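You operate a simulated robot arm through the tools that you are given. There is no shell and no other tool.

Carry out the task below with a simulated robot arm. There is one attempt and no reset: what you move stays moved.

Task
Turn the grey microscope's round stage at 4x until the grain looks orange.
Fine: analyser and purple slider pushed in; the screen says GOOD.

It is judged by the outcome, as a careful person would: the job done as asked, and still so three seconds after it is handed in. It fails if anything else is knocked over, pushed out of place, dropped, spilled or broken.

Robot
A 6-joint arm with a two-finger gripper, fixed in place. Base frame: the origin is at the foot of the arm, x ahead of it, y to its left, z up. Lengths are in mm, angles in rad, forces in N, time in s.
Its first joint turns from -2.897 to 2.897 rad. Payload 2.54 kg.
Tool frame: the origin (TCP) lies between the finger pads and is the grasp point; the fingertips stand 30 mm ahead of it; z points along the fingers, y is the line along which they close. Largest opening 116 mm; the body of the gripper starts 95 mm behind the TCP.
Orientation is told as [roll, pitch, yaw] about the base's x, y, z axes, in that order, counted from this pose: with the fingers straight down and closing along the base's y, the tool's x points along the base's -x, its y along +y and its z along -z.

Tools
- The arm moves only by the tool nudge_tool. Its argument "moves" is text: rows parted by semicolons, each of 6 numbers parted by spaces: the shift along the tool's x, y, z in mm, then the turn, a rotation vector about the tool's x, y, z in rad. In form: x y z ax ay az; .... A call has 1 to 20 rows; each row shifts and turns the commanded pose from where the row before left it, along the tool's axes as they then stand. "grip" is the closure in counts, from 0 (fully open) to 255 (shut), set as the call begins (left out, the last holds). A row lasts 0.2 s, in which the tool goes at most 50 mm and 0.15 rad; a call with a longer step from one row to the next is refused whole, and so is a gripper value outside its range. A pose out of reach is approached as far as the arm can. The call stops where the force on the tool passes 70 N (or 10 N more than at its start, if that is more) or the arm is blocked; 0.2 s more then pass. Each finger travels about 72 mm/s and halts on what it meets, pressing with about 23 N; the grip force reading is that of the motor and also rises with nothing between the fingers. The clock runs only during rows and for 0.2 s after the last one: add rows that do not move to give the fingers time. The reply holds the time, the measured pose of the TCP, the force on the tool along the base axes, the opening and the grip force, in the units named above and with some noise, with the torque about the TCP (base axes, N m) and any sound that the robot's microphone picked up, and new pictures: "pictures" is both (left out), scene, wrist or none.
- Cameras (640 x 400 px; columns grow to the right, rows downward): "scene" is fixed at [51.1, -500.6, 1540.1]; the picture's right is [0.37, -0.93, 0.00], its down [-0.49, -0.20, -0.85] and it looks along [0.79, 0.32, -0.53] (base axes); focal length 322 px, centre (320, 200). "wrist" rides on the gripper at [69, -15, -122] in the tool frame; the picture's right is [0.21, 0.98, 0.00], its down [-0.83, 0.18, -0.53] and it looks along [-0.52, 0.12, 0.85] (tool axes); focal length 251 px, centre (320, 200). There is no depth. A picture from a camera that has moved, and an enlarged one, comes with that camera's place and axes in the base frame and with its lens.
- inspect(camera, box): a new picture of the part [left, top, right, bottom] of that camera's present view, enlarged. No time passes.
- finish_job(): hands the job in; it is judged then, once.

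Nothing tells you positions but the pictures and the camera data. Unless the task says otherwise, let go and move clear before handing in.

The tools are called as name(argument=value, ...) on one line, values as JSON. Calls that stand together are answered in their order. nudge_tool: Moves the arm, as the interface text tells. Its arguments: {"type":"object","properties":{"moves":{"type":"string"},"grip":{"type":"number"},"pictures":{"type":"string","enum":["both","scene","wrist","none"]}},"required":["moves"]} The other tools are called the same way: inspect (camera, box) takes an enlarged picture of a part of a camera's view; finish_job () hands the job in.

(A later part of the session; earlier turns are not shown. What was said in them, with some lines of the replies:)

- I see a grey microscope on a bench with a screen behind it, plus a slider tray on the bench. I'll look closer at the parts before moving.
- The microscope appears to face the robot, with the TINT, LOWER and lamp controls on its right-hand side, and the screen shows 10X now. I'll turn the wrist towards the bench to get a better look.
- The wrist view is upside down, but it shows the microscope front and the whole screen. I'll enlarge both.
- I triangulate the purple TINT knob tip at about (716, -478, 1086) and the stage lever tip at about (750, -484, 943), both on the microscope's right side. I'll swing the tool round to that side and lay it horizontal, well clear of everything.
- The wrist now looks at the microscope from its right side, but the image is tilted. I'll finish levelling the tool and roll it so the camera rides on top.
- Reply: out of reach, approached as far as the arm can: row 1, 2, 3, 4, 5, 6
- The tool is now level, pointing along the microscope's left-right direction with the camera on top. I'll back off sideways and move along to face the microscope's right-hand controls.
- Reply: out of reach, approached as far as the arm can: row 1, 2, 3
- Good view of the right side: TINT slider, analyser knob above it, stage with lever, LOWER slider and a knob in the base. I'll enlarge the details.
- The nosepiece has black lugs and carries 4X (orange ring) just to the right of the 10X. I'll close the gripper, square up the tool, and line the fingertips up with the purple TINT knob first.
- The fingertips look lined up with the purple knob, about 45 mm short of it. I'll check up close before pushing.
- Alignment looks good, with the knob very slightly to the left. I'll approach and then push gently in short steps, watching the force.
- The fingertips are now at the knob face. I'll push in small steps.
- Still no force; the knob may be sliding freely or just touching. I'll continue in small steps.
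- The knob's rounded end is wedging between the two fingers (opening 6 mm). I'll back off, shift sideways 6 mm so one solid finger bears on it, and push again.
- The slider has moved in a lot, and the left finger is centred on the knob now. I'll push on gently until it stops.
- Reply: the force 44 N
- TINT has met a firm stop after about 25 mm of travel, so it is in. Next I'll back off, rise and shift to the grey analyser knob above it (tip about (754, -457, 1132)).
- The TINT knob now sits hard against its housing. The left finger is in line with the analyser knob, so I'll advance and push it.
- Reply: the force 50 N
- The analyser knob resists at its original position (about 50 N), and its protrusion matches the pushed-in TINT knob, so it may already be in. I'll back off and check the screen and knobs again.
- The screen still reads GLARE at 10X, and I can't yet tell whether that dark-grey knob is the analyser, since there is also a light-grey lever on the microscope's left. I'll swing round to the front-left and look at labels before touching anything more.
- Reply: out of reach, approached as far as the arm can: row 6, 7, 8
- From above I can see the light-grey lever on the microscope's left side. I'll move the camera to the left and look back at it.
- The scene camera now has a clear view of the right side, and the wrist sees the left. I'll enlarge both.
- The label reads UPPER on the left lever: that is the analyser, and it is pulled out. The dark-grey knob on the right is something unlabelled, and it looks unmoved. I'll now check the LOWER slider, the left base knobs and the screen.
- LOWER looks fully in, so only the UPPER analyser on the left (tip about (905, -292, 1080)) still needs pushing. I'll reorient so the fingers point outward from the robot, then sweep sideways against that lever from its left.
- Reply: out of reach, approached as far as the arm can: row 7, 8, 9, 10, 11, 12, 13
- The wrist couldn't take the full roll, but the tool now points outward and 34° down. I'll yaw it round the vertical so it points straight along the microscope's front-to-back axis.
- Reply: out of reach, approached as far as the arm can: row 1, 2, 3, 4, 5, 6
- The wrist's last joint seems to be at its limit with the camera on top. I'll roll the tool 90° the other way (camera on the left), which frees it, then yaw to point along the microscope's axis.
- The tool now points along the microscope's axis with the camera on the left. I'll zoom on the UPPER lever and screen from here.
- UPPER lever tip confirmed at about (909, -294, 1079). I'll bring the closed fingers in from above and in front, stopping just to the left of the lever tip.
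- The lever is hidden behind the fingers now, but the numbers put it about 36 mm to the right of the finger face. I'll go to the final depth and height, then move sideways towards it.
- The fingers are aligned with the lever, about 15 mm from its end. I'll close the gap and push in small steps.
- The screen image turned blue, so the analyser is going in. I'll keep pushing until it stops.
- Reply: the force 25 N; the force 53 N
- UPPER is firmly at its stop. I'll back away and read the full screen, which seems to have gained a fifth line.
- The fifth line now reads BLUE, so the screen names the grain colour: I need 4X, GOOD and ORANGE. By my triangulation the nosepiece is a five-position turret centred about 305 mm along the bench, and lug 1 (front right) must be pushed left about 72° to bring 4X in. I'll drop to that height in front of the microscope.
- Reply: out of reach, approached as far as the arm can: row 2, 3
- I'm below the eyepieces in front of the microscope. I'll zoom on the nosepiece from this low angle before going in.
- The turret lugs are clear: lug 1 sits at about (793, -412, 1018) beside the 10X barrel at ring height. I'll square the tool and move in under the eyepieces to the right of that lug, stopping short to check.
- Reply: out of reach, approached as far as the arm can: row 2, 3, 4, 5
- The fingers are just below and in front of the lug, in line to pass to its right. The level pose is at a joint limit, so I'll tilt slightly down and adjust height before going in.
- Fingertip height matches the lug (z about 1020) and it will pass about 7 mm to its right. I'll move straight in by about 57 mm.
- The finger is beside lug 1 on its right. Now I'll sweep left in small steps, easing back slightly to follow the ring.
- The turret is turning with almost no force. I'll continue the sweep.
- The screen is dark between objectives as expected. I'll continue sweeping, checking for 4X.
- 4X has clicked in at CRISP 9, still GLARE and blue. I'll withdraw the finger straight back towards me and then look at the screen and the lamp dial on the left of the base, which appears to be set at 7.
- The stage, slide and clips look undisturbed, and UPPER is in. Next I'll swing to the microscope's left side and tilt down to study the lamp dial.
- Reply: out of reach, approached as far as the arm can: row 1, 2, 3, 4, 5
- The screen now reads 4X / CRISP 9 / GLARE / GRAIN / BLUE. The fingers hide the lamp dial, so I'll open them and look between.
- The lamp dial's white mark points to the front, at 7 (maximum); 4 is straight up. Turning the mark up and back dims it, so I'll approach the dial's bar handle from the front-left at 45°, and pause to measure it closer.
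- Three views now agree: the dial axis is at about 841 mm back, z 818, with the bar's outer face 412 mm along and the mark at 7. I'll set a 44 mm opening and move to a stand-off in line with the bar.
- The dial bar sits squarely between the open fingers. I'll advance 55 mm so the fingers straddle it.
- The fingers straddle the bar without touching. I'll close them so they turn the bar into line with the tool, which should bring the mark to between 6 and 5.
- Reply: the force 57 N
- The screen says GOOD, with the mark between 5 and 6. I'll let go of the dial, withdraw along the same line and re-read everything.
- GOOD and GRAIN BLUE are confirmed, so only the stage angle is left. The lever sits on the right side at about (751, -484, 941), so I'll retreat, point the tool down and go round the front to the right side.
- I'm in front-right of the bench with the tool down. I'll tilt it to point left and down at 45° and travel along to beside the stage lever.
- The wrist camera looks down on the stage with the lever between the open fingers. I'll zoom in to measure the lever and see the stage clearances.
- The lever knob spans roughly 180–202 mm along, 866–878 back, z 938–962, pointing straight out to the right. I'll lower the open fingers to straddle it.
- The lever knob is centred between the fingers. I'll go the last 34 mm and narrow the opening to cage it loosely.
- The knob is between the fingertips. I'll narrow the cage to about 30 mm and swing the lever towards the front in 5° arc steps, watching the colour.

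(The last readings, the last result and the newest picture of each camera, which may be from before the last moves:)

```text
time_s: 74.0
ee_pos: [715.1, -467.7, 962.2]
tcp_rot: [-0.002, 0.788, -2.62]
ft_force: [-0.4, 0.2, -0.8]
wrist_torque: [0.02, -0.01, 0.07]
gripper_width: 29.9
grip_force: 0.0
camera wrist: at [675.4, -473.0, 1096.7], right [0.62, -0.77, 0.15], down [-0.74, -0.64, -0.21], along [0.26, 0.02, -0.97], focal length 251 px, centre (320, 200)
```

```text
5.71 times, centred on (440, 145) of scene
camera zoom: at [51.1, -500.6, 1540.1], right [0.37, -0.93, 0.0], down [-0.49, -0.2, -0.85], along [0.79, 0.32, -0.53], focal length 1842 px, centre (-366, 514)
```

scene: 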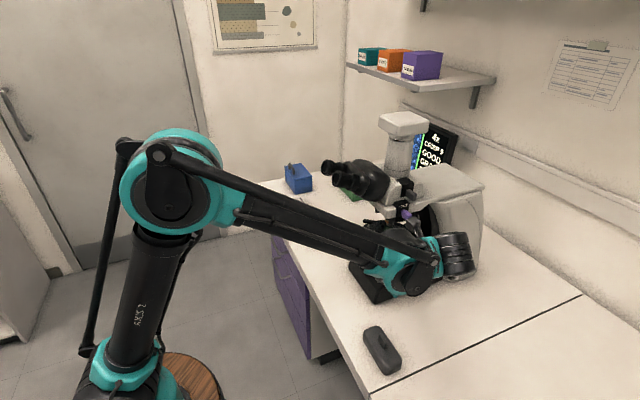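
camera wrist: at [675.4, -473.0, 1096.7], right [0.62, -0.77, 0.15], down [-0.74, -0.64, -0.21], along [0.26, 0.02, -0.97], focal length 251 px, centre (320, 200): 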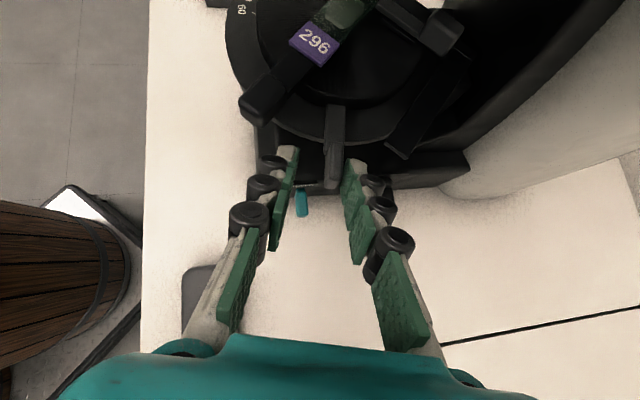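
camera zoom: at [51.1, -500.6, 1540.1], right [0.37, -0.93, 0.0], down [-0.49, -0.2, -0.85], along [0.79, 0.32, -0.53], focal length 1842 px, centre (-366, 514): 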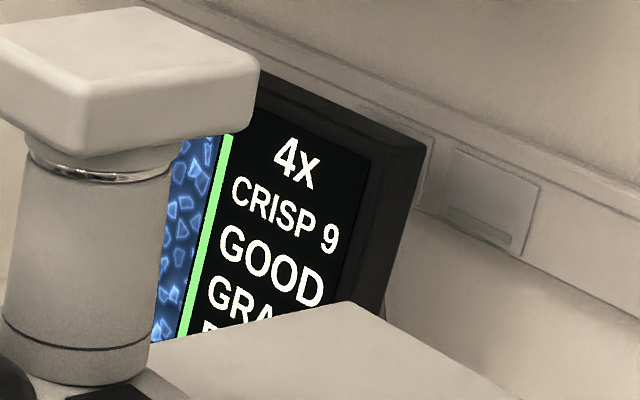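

The lever and stage are following smoothly with negligible force, still blue. I'll continue the arc.

nudge_tool(moves="0.35 -11.5 0.35 -0.0617 0 0.0617; 0.35 -11.5 0.35 -0.0617 0 0.0617; 0.35 -11.5 0.35 -0.0617 0 0.0617; 0.35 -11.5 0.35 -0.0617 0 0.0617", pictures="wrist")

inspect(camera="wrist", box=[220, 20, 420, 200])

inspect(camera="scene", box=[400, 110, 480, 180])

```text
time_s: 75.0
ee_pos: [699.8, -425.4, 962.7]
tcp_rot: [-0.003, 0.79, -2.971]
ft_force: [-0.7, 0.2, 0.4]
wrist_torque: [-0.01, 0.02, 0.04]
gripper_width: 29.7
grip_force: 0.0
camera wrist: at [660.5, -416.1, 1096.0], right [0.32, -0.94, 0.15], down [-0.92, -0.34, -0.21], along [0.25, -0.07, -0.97], focal length 251 px, centre (320, 200)
```

wrist: 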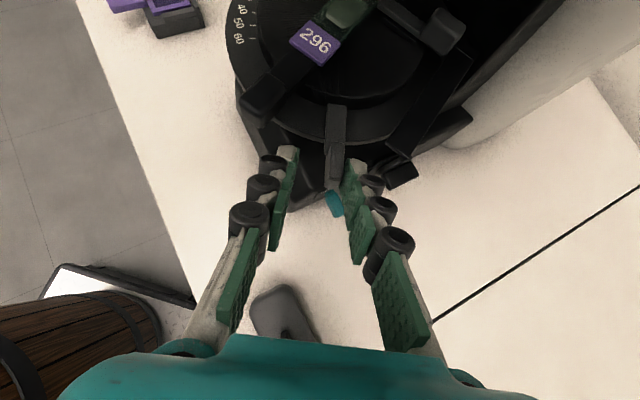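

```text
2.22 times, centred on (320, 110) of wrist
camera zoom: at [660.5, -416.1, 1096.0], right [0.32, -0.94, 0.15], down [-0.92, -0.34, -0.21], along [0.25, -0.07, -0.97], focal length 559 px, centre (320, 400)
```

zoom: 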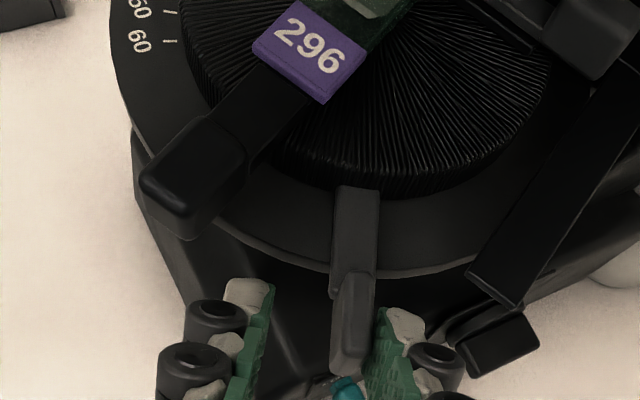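

```text
5.71 times, centred on (440, 145) of scene
camera zoom: at [51.1, -500.6, 1540.1], right [0.37, -0.93, 0.0], down [-0.49, -0.2, -0.85], along [0.79, 0.32, -0.53], focal length 1842 px, centre (-366, 514)
```

zoom: 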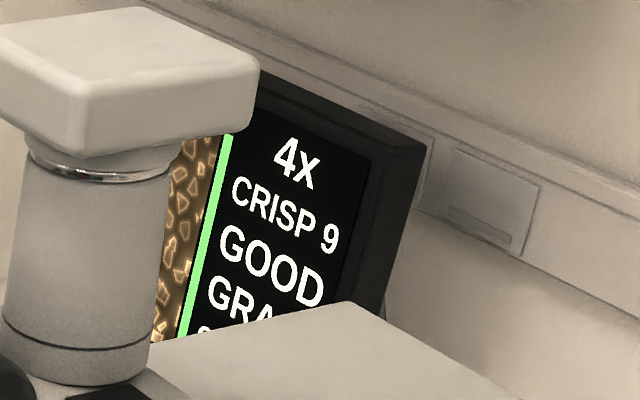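

The grains have turned orange and the last line seems to start with "O". I'll zoom the screen harder to judge the colour before deciding on a bit more angle.

inspect(camera="scene", box=[415, 125, 455, 160])

inspect(camera="scene", box=[412, 130, 432, 175])

```text
11.43 times, centred on (435, 142) of scene
camera zoom: at [51.1, -500.6, 1540.1], right [0.37, -0.93, 0.0], down [-0.49, -0.2, -0.85], along [0.79, 0.32, -0.53], focal length 3683 px, centre (-994, 857)
```

zoom: 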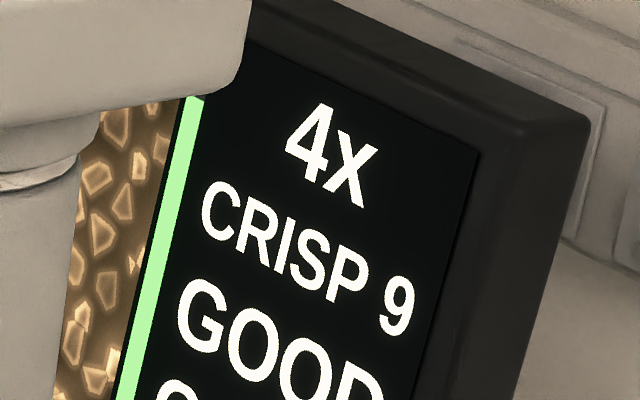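

```text
8.89 times, centred on (422, 152) of scene
camera zoom: at [51.1, -500.6, 1540.1], right [0.37, -0.93, 0.0], down [-0.49, -0.2, -0.85], along [0.79, 0.32, -0.53], focal length 2865 px, centre (-587, 622)
```

zoom: 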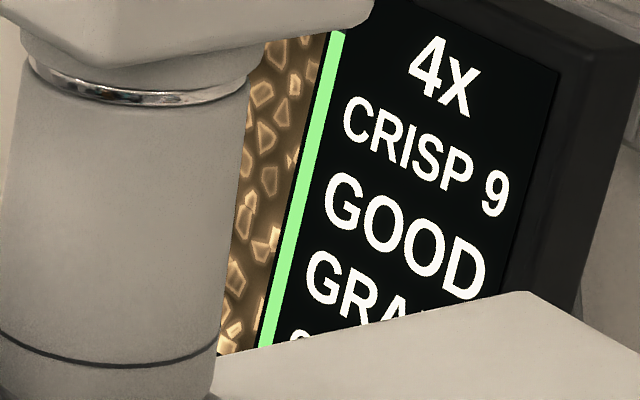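

It is orange but still a bit brownish, suggesting we're just past the crossover. I'll swing about 10° further and compare.

nudge_tool(moves="0.35 -11.5 0.35 -0.0617 0 0.0617; 0.35 -11.5 0.35 -0.0617 0 0.0617", pictures="wrist")

inspect(camera="scene", box=[412, 130, 432, 175])

inspect(camera="wrist", box=[220, 20, 420, 200])

```text
time_s: 75.6
ee_pos: [698.3, -402.9, 961.7]
tcp_rot: [-0.005, 0.789, 3.136]
ft_force: [0.5, -0.8, -1.0]
wrist_torque: [0.0, -0.01, 0.04]
gripper_width: 29.8
grip_force: 0.1
camera wrist: at [660.6, -387.2, 1095.5], right [0.15, -0.98, 0.15], down [-0.96, -0.18, -0.21], along [0.23, -0.11, -0.97], focal length 251 px, centre (320, 200)
```

wrist: 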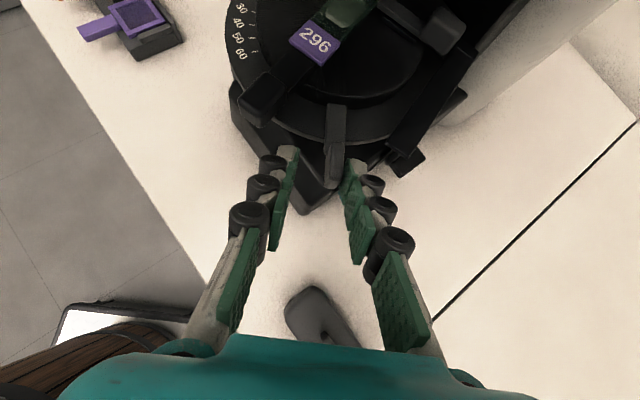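

```text
8.89 times, centred on (422, 152) of scene
camera zoom: at [51.1, -500.6, 1540.1], right [0.37, -0.93, 0.0], down [-0.49, -0.2, -0.85], along [0.79, 0.32, -0.53], focal length 2865 px, centre (-587, 622)
```

zoom: 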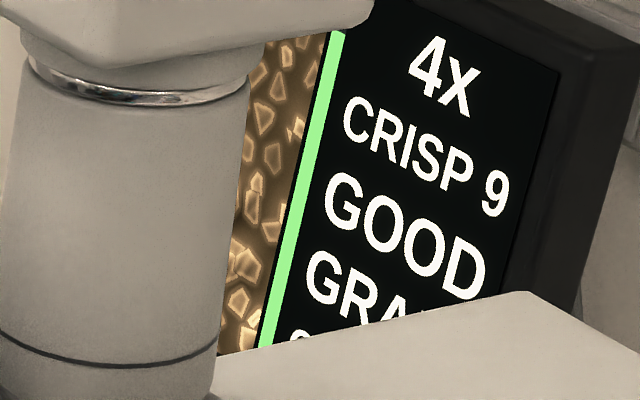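

```text
2.22 times, centred on (320, 110) of wrist
camera zoom: at [660.6, -387.2, 1095.5], right [0.15, -0.98, 0.15], down [-0.96, -0.18, -0.21], along [0.23, -0.11, -0.97], focal length 559 px, centre (320, 400)
```

zoom: 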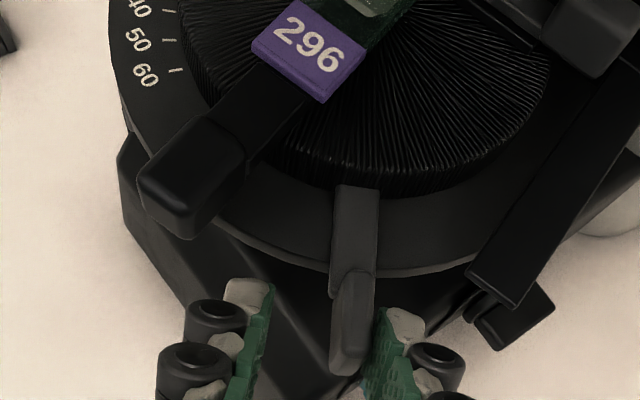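

It's a fuller orange now, with margin past the crossover, and still 4X / CRISP 9 / GOOD. I'll open the fingers away from the lever and withdraw outward and up.

nudge_tool(moves="0 -2 0 0 0 0; 0 0 0 0 0 0; 0 0 0 0 0 0; 0 0 -25 0 0 0; 0 0 -40 0 0 0; 0 0 -45 0 0 0; 0 0 -45 0 0 0", grip=130)

inspect(camera="scene", box=[360, 180, 460, 280])

inspect(camera="scene", box=[412, 130, 432, 175])

```text
time_s: 77.2
ee_pos: [588.5, -400.6, 1073.6]
tcp_rot: [-0.004, 0.787, 3.137]
ft_force: [0.6, 0.2, 0.2]
wrist_torque: [0.03, 0.0, 0.02]
gripper_width: 57.0
grip_force: 0.0
camera wrist: at [551.4, -384.4, 1208.3], right [0.15, -0.98, 0.15], down [-0.96, -0.18, -0.21], along [0.23, -0.11, -0.97], focal length 251 px, centre (320, 200)
```

scene: 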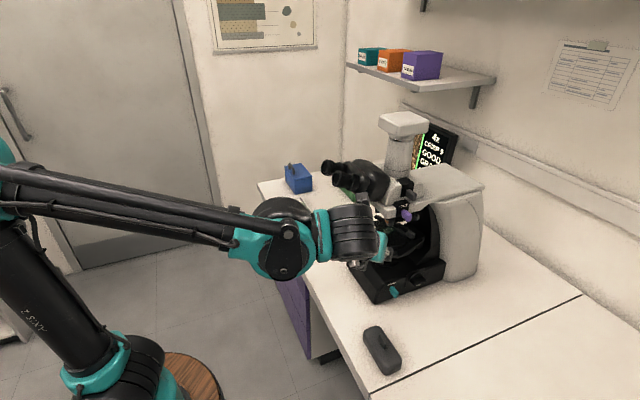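
wrist: 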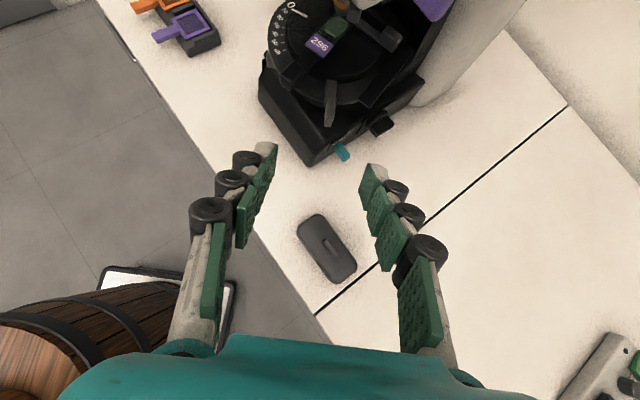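

```text
4.00 times, centred on (410, 230) of scene
camera zoom: at [51.1, -500.6, 1540.1], right [0.37, -0.93, 0.0], down [-0.49, -0.2, -0.85], along [0.79, 0.32, -0.53], focal length 1289 px, centre (-40, 80)
```

zoom: 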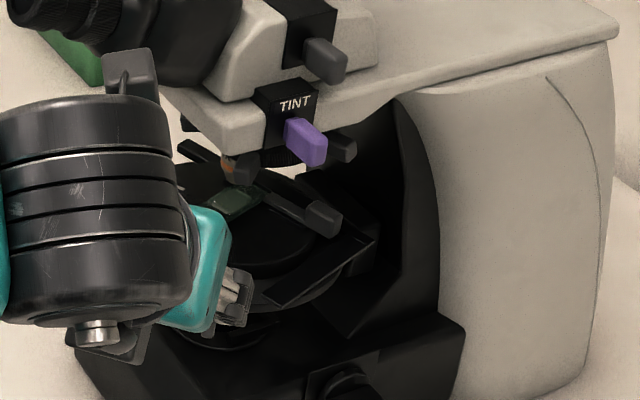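

```text
8.89 times, centred on (422, 152) of scene
camera zoom: at [51.1, -500.6, 1540.1], right [0.37, -0.93, 0.0], down [-0.49, -0.2, -0.85], along [0.79, 0.32, -0.53], focal length 2865 px, centre (-587, 622)
```

zoom: 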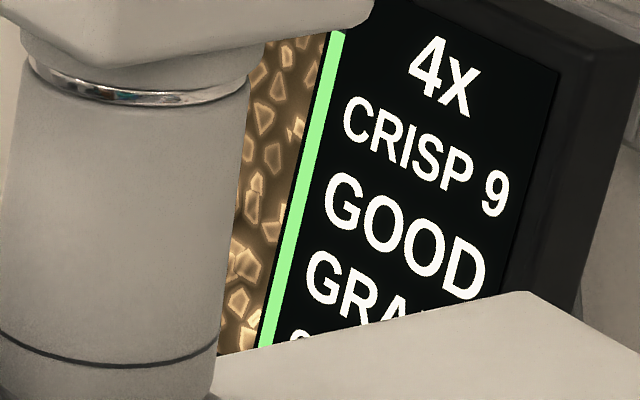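

The stage holds at orange after release. I'll move clear of the microscope to the front and get a full view of the screen with the wrist camera.

nudge_tool(moves="-32 0 -32 0 0 0; -32 0 -32 0 0 0; -32 0 -32 0 0 0; 15 -40 -15 0 0 0; 15 -40 -15 0 0 0; 15 -40 -15 0 0 0; 15 -40 -15 0 0 0; 10 -40 -10 0 0 0; 0 -40 0 0 0 0; 0 -30 0 0 0 0; 0 0 0 0 0.12 0; 0 0 0 0 0.12 0; 0 0 0 0 0.12 0; 0 0 0 0 0.12 0")

```text
time_s: 80.2
ee_pos: [472.7, -176.9, 1184.5]
tcp_rot: [-0.007, 1.272, 3.137]
ft_force: [0.5, 0.0, 0.7]
wrist_torque: [-0.04, 0.03, -0.01]
gripper_width: 56.9
grip_force: 0.1
out of reach, approached as far as the arm can: row 10, 11, 12, 13, 14
camera wrist: at [376.3, -161.6, 1285.7], right [0.06, -0.98, 0.2], down [-0.75, -0.18, -0.63], along [0.65, -0.11, -0.75], focal length 251 px, centre (320, 200)
```

scene: 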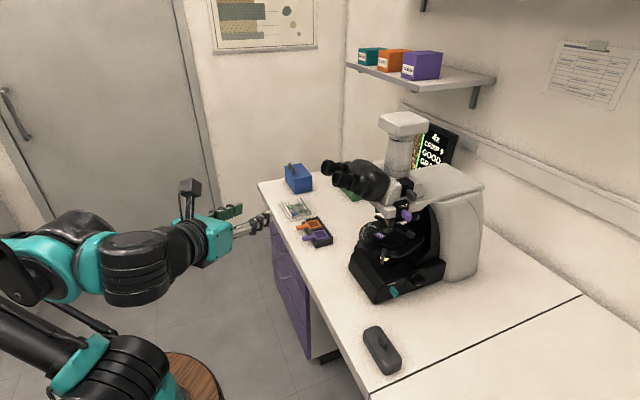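
wrist: 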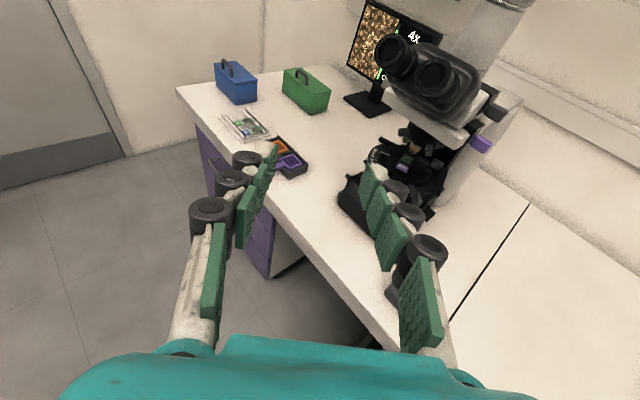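

The screen's grain picture shows gold-orange. I'll shift left a little so the text line isn't hidden by the eyepieces.

nudge_tool(moves="20 -40 0 0 0 0; 20 -40 0 0 0 0; 20 -40 0 0 0 0; 0 -40 0 0 0 0; 0 -40 0 0 0 0")

inspect(camera="wrist", box=[320, 0, 480, 120])

inspect(camera="scene", box=[340, 180, 460, 300])

```text
time_s: 81.4
ee_pos: [520.5, -203.2, 1273.7]
tcp_rot: [0.019, 1.262, 2.733]
ft_force: [-0.7, -1.1, -0.9]
wrist_torque: [-0.03, -0.03, -0.04]
gripper_width: 56.7
grip_force: 0.2
out of reach, approached as far as the arm can: row 1, 2, 3, 4, 5
stopped in row 5: the arm was blocked; the commanded pose is now the measured one
camera wrist: at [441.6, -148.5, 1375.5], right [-0.34, -0.92, 0.21], down [-0.77, 0.14, -0.62], along [0.54, -0.38, -0.75], focal length 251 px, centre (320, 200)
```

scene: 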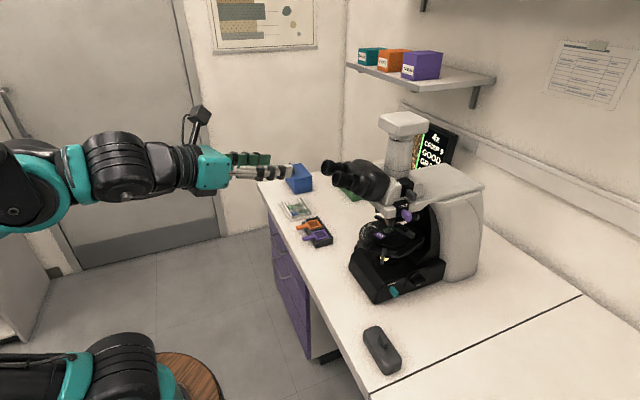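
wrist: 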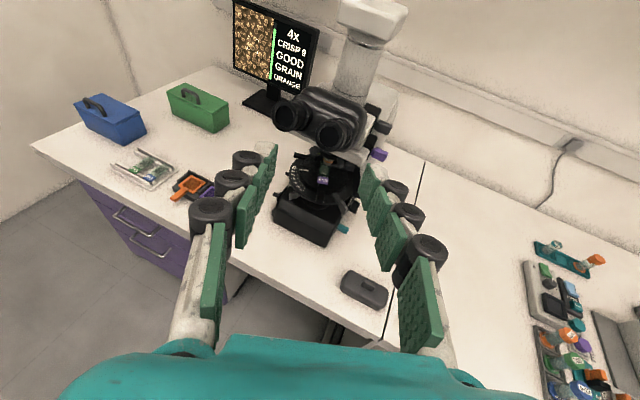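

```text
3.33 times, centred on (400, 60) of wrist
camera zoom: at [441.6, -148.5, 1375.5], right [-0.34, -0.92, 0.21], down [-0.77, 0.14, -0.62], along [0.54, -0.38, -0.75], focal length 838 px, centre (53, 667)
```

zoom: 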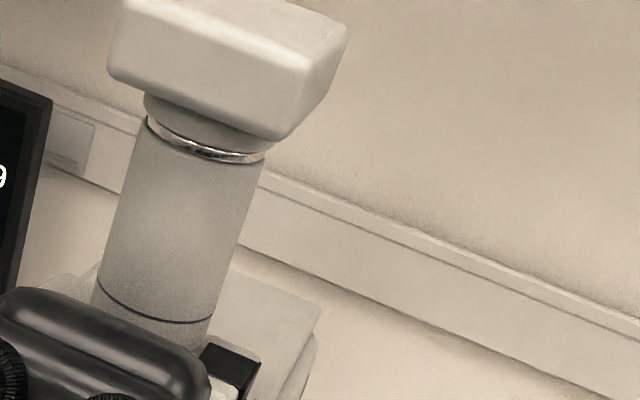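

```text
3.33 times, centred on (400, 240) of scene
camera zoom: at [51.1, -500.6, 1540.1], right [0.37, -0.93, 0.0], down [-0.49, -0.2, -0.85], along [0.79, 0.32, -0.53], focal length 1074 px, centre (53, 67)
```

zoom: 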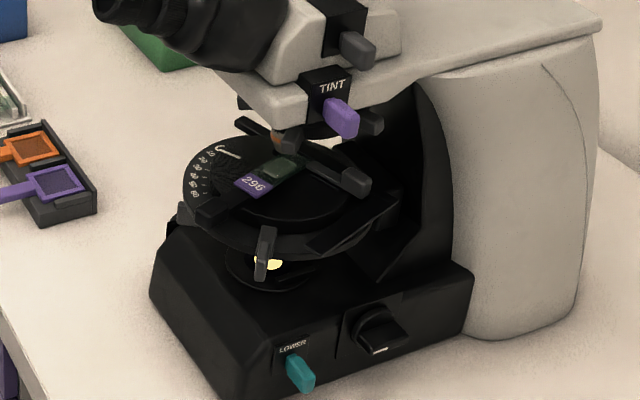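

The full screen is in view now. I'll zoom to confirm the text and look over the surroundings for anything disturbed.

inspect(camera="wrist", box=[225, 0, 325, 110])

inspect(camera="wrist", box=[60, 70, 250, 210])

inspect(camera="wrist", box=[260, 80, 400, 250])

```text
3.64 times, centred on (275, 55) of wrist
camera zoom: at [441.6, -148.5, 1375.5], right [-0.34, -0.92, 0.21], down [-0.77, 0.14, -0.62], along [0.54, -0.38, -0.75], focal length 914 px, centre (484, 727)
```

zoom: 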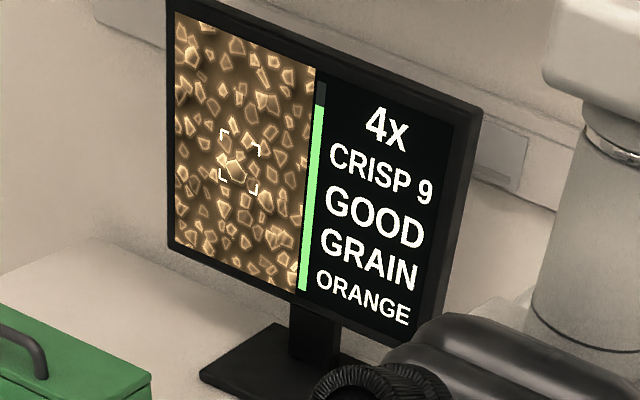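

```text
2.86 times, centred on (155, 140) of wrist
camera zoom: at [441.6, -148.5, 1375.5], right [-0.34, -0.92, 0.21], down [-0.77, 0.14, -0.62], along [0.54, -0.38, -0.75], focal length 718 px, centre (791, 371)
```

zoom: 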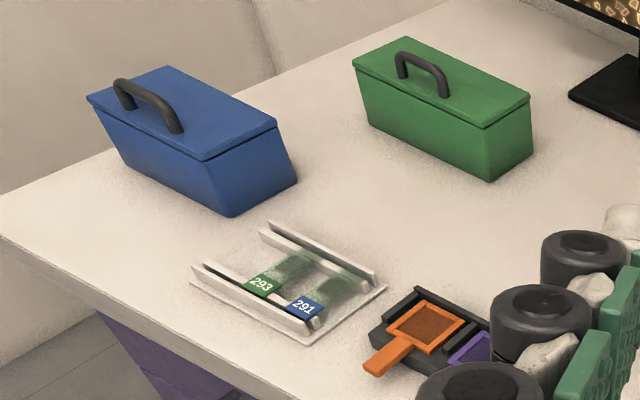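

```text
2.35 times, centred on (330, 165) of wrist
camera zoom: at [441.6, -148.5, 1375.5], right [-0.34, -0.92, 0.21], down [-0.77, 0.14, -0.62], along [0.54, -0.38, -0.75], focal length 592 px, centre (296, 282)
```

zoom: 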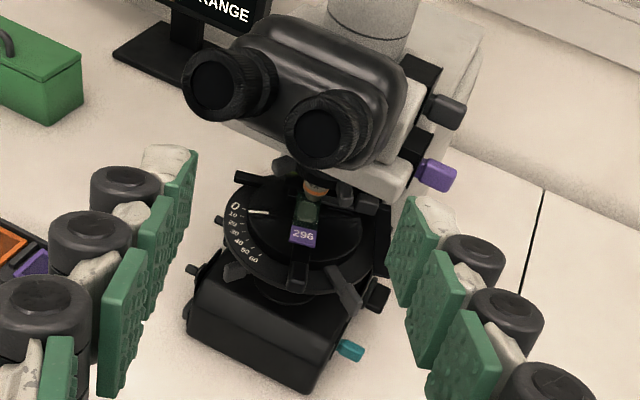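

Screen: 4X / CRISP 9 / GOOD / GRAIN / ORANGE, and everything else on the bench looks in place. I'll wait a couple of seconds with the arm clear to be sure it holds.

nudge_tool(moves="0 0 -10 0 0 0; 0 0 0 0 0 0; 0 0 0 0 0 0; 0 0 0 0 0 0; 0 0 0 0 0 0; 0 0 0 0 0 0; 0 0 0 0 0 0; 0 0 0 0 0 0; 0 0 0 0 0 0; 0 0 0 0 0 0; 0 0 0 0 0 0; 0 0 0 0 0 0; 0 0 0 0 0 0; 0 0 0 0 0 0; 0 0 0 0 0 0; 0 0 0 0 0 0")

inspect(camera="wrist", box=[225, 0, 325, 110])

```text
time_s: 84.8
ee_pos: [517.6, -204.3, 1279.9]
tcp_rot: [0.008, 1.261, 2.735]
ft_force: [0.4, 0.3, -0.1]
wrist_torque: [-0.01, 0.0, -0.01]
gripper_width: 57.1
grip_force: 0.1
out of reach, approached as far as the arm can: row 1
camera wrist: at [436.9, -150.4, 1382.2], right [-0.33, -0.92, 0.21], down [-0.77, 0.14, -0.62], along [0.54, -0.37, -0.75], focal length 251 px, centre (320, 200)
```

scene: 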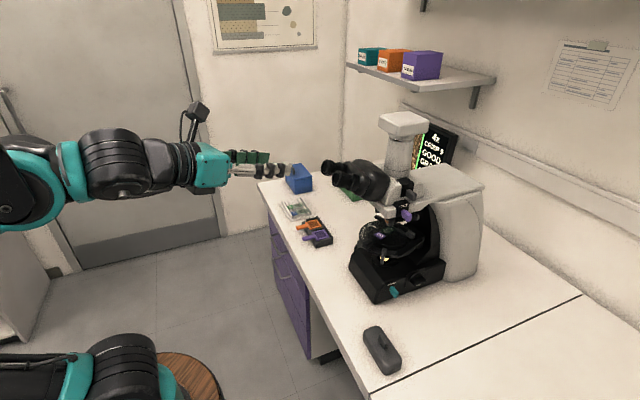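
wrist: 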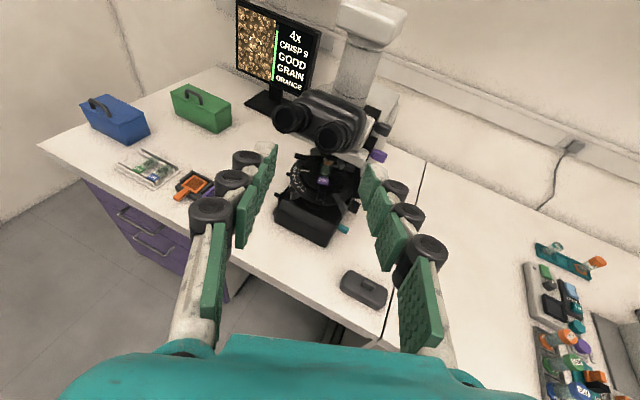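

```text
3.64 times, centred on (275, 55) of wrist
camera zoom: at [436.9, -150.4, 1382.2], right [-0.33, -0.92, 0.21], down [-0.77, 0.14, -0.62], along [0.54, -0.37, -0.75], focal length 914 px, centre (484, 727)
```

zoom: 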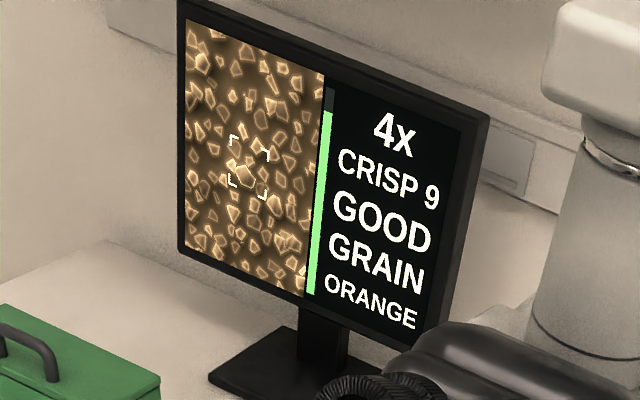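

After more than three seconds the screen still reads 4X / CRISP 9 / GOOD / GRAIN / ORANGE. Both sliders are in, the arm is clear of the microscope and nothing else has been moved, so I'm handing in.

finish_job()

```text
The job is handed in.
```

The stage is turned so the grain looks orange at 4x. The screen reads 4X, CRISP 9, GOOD, GRAIN, ORANGE, and it held that for more than three seconds with the arm clear.

- **Analyser and purple slider:** both are pushed in to their stops. The analyser is the light-grey lever marked UPPER on the left of the head. The lower polariser already looked fully in, so I left it alone.
- **Objective:** I turned the nosepiece from 10x to 4x, and focus stayed at CRISP 9.
- **Lamp:** the screen first said GLARE with the lamp dial at 7. I turned it down to between 5 and 6, and it changed to GOOD.
- **Stage:** I swung the lever roughly 35–40° towards the front. The grain went from blue to orange partway, so it is past the changeover with some margin.

Early on I mistook an unlabelled dark-grey knob on the right of the head for the analyser and pressed on it with about 50 N. It didn't move. Everything else in view on the bench looked undisturbed.
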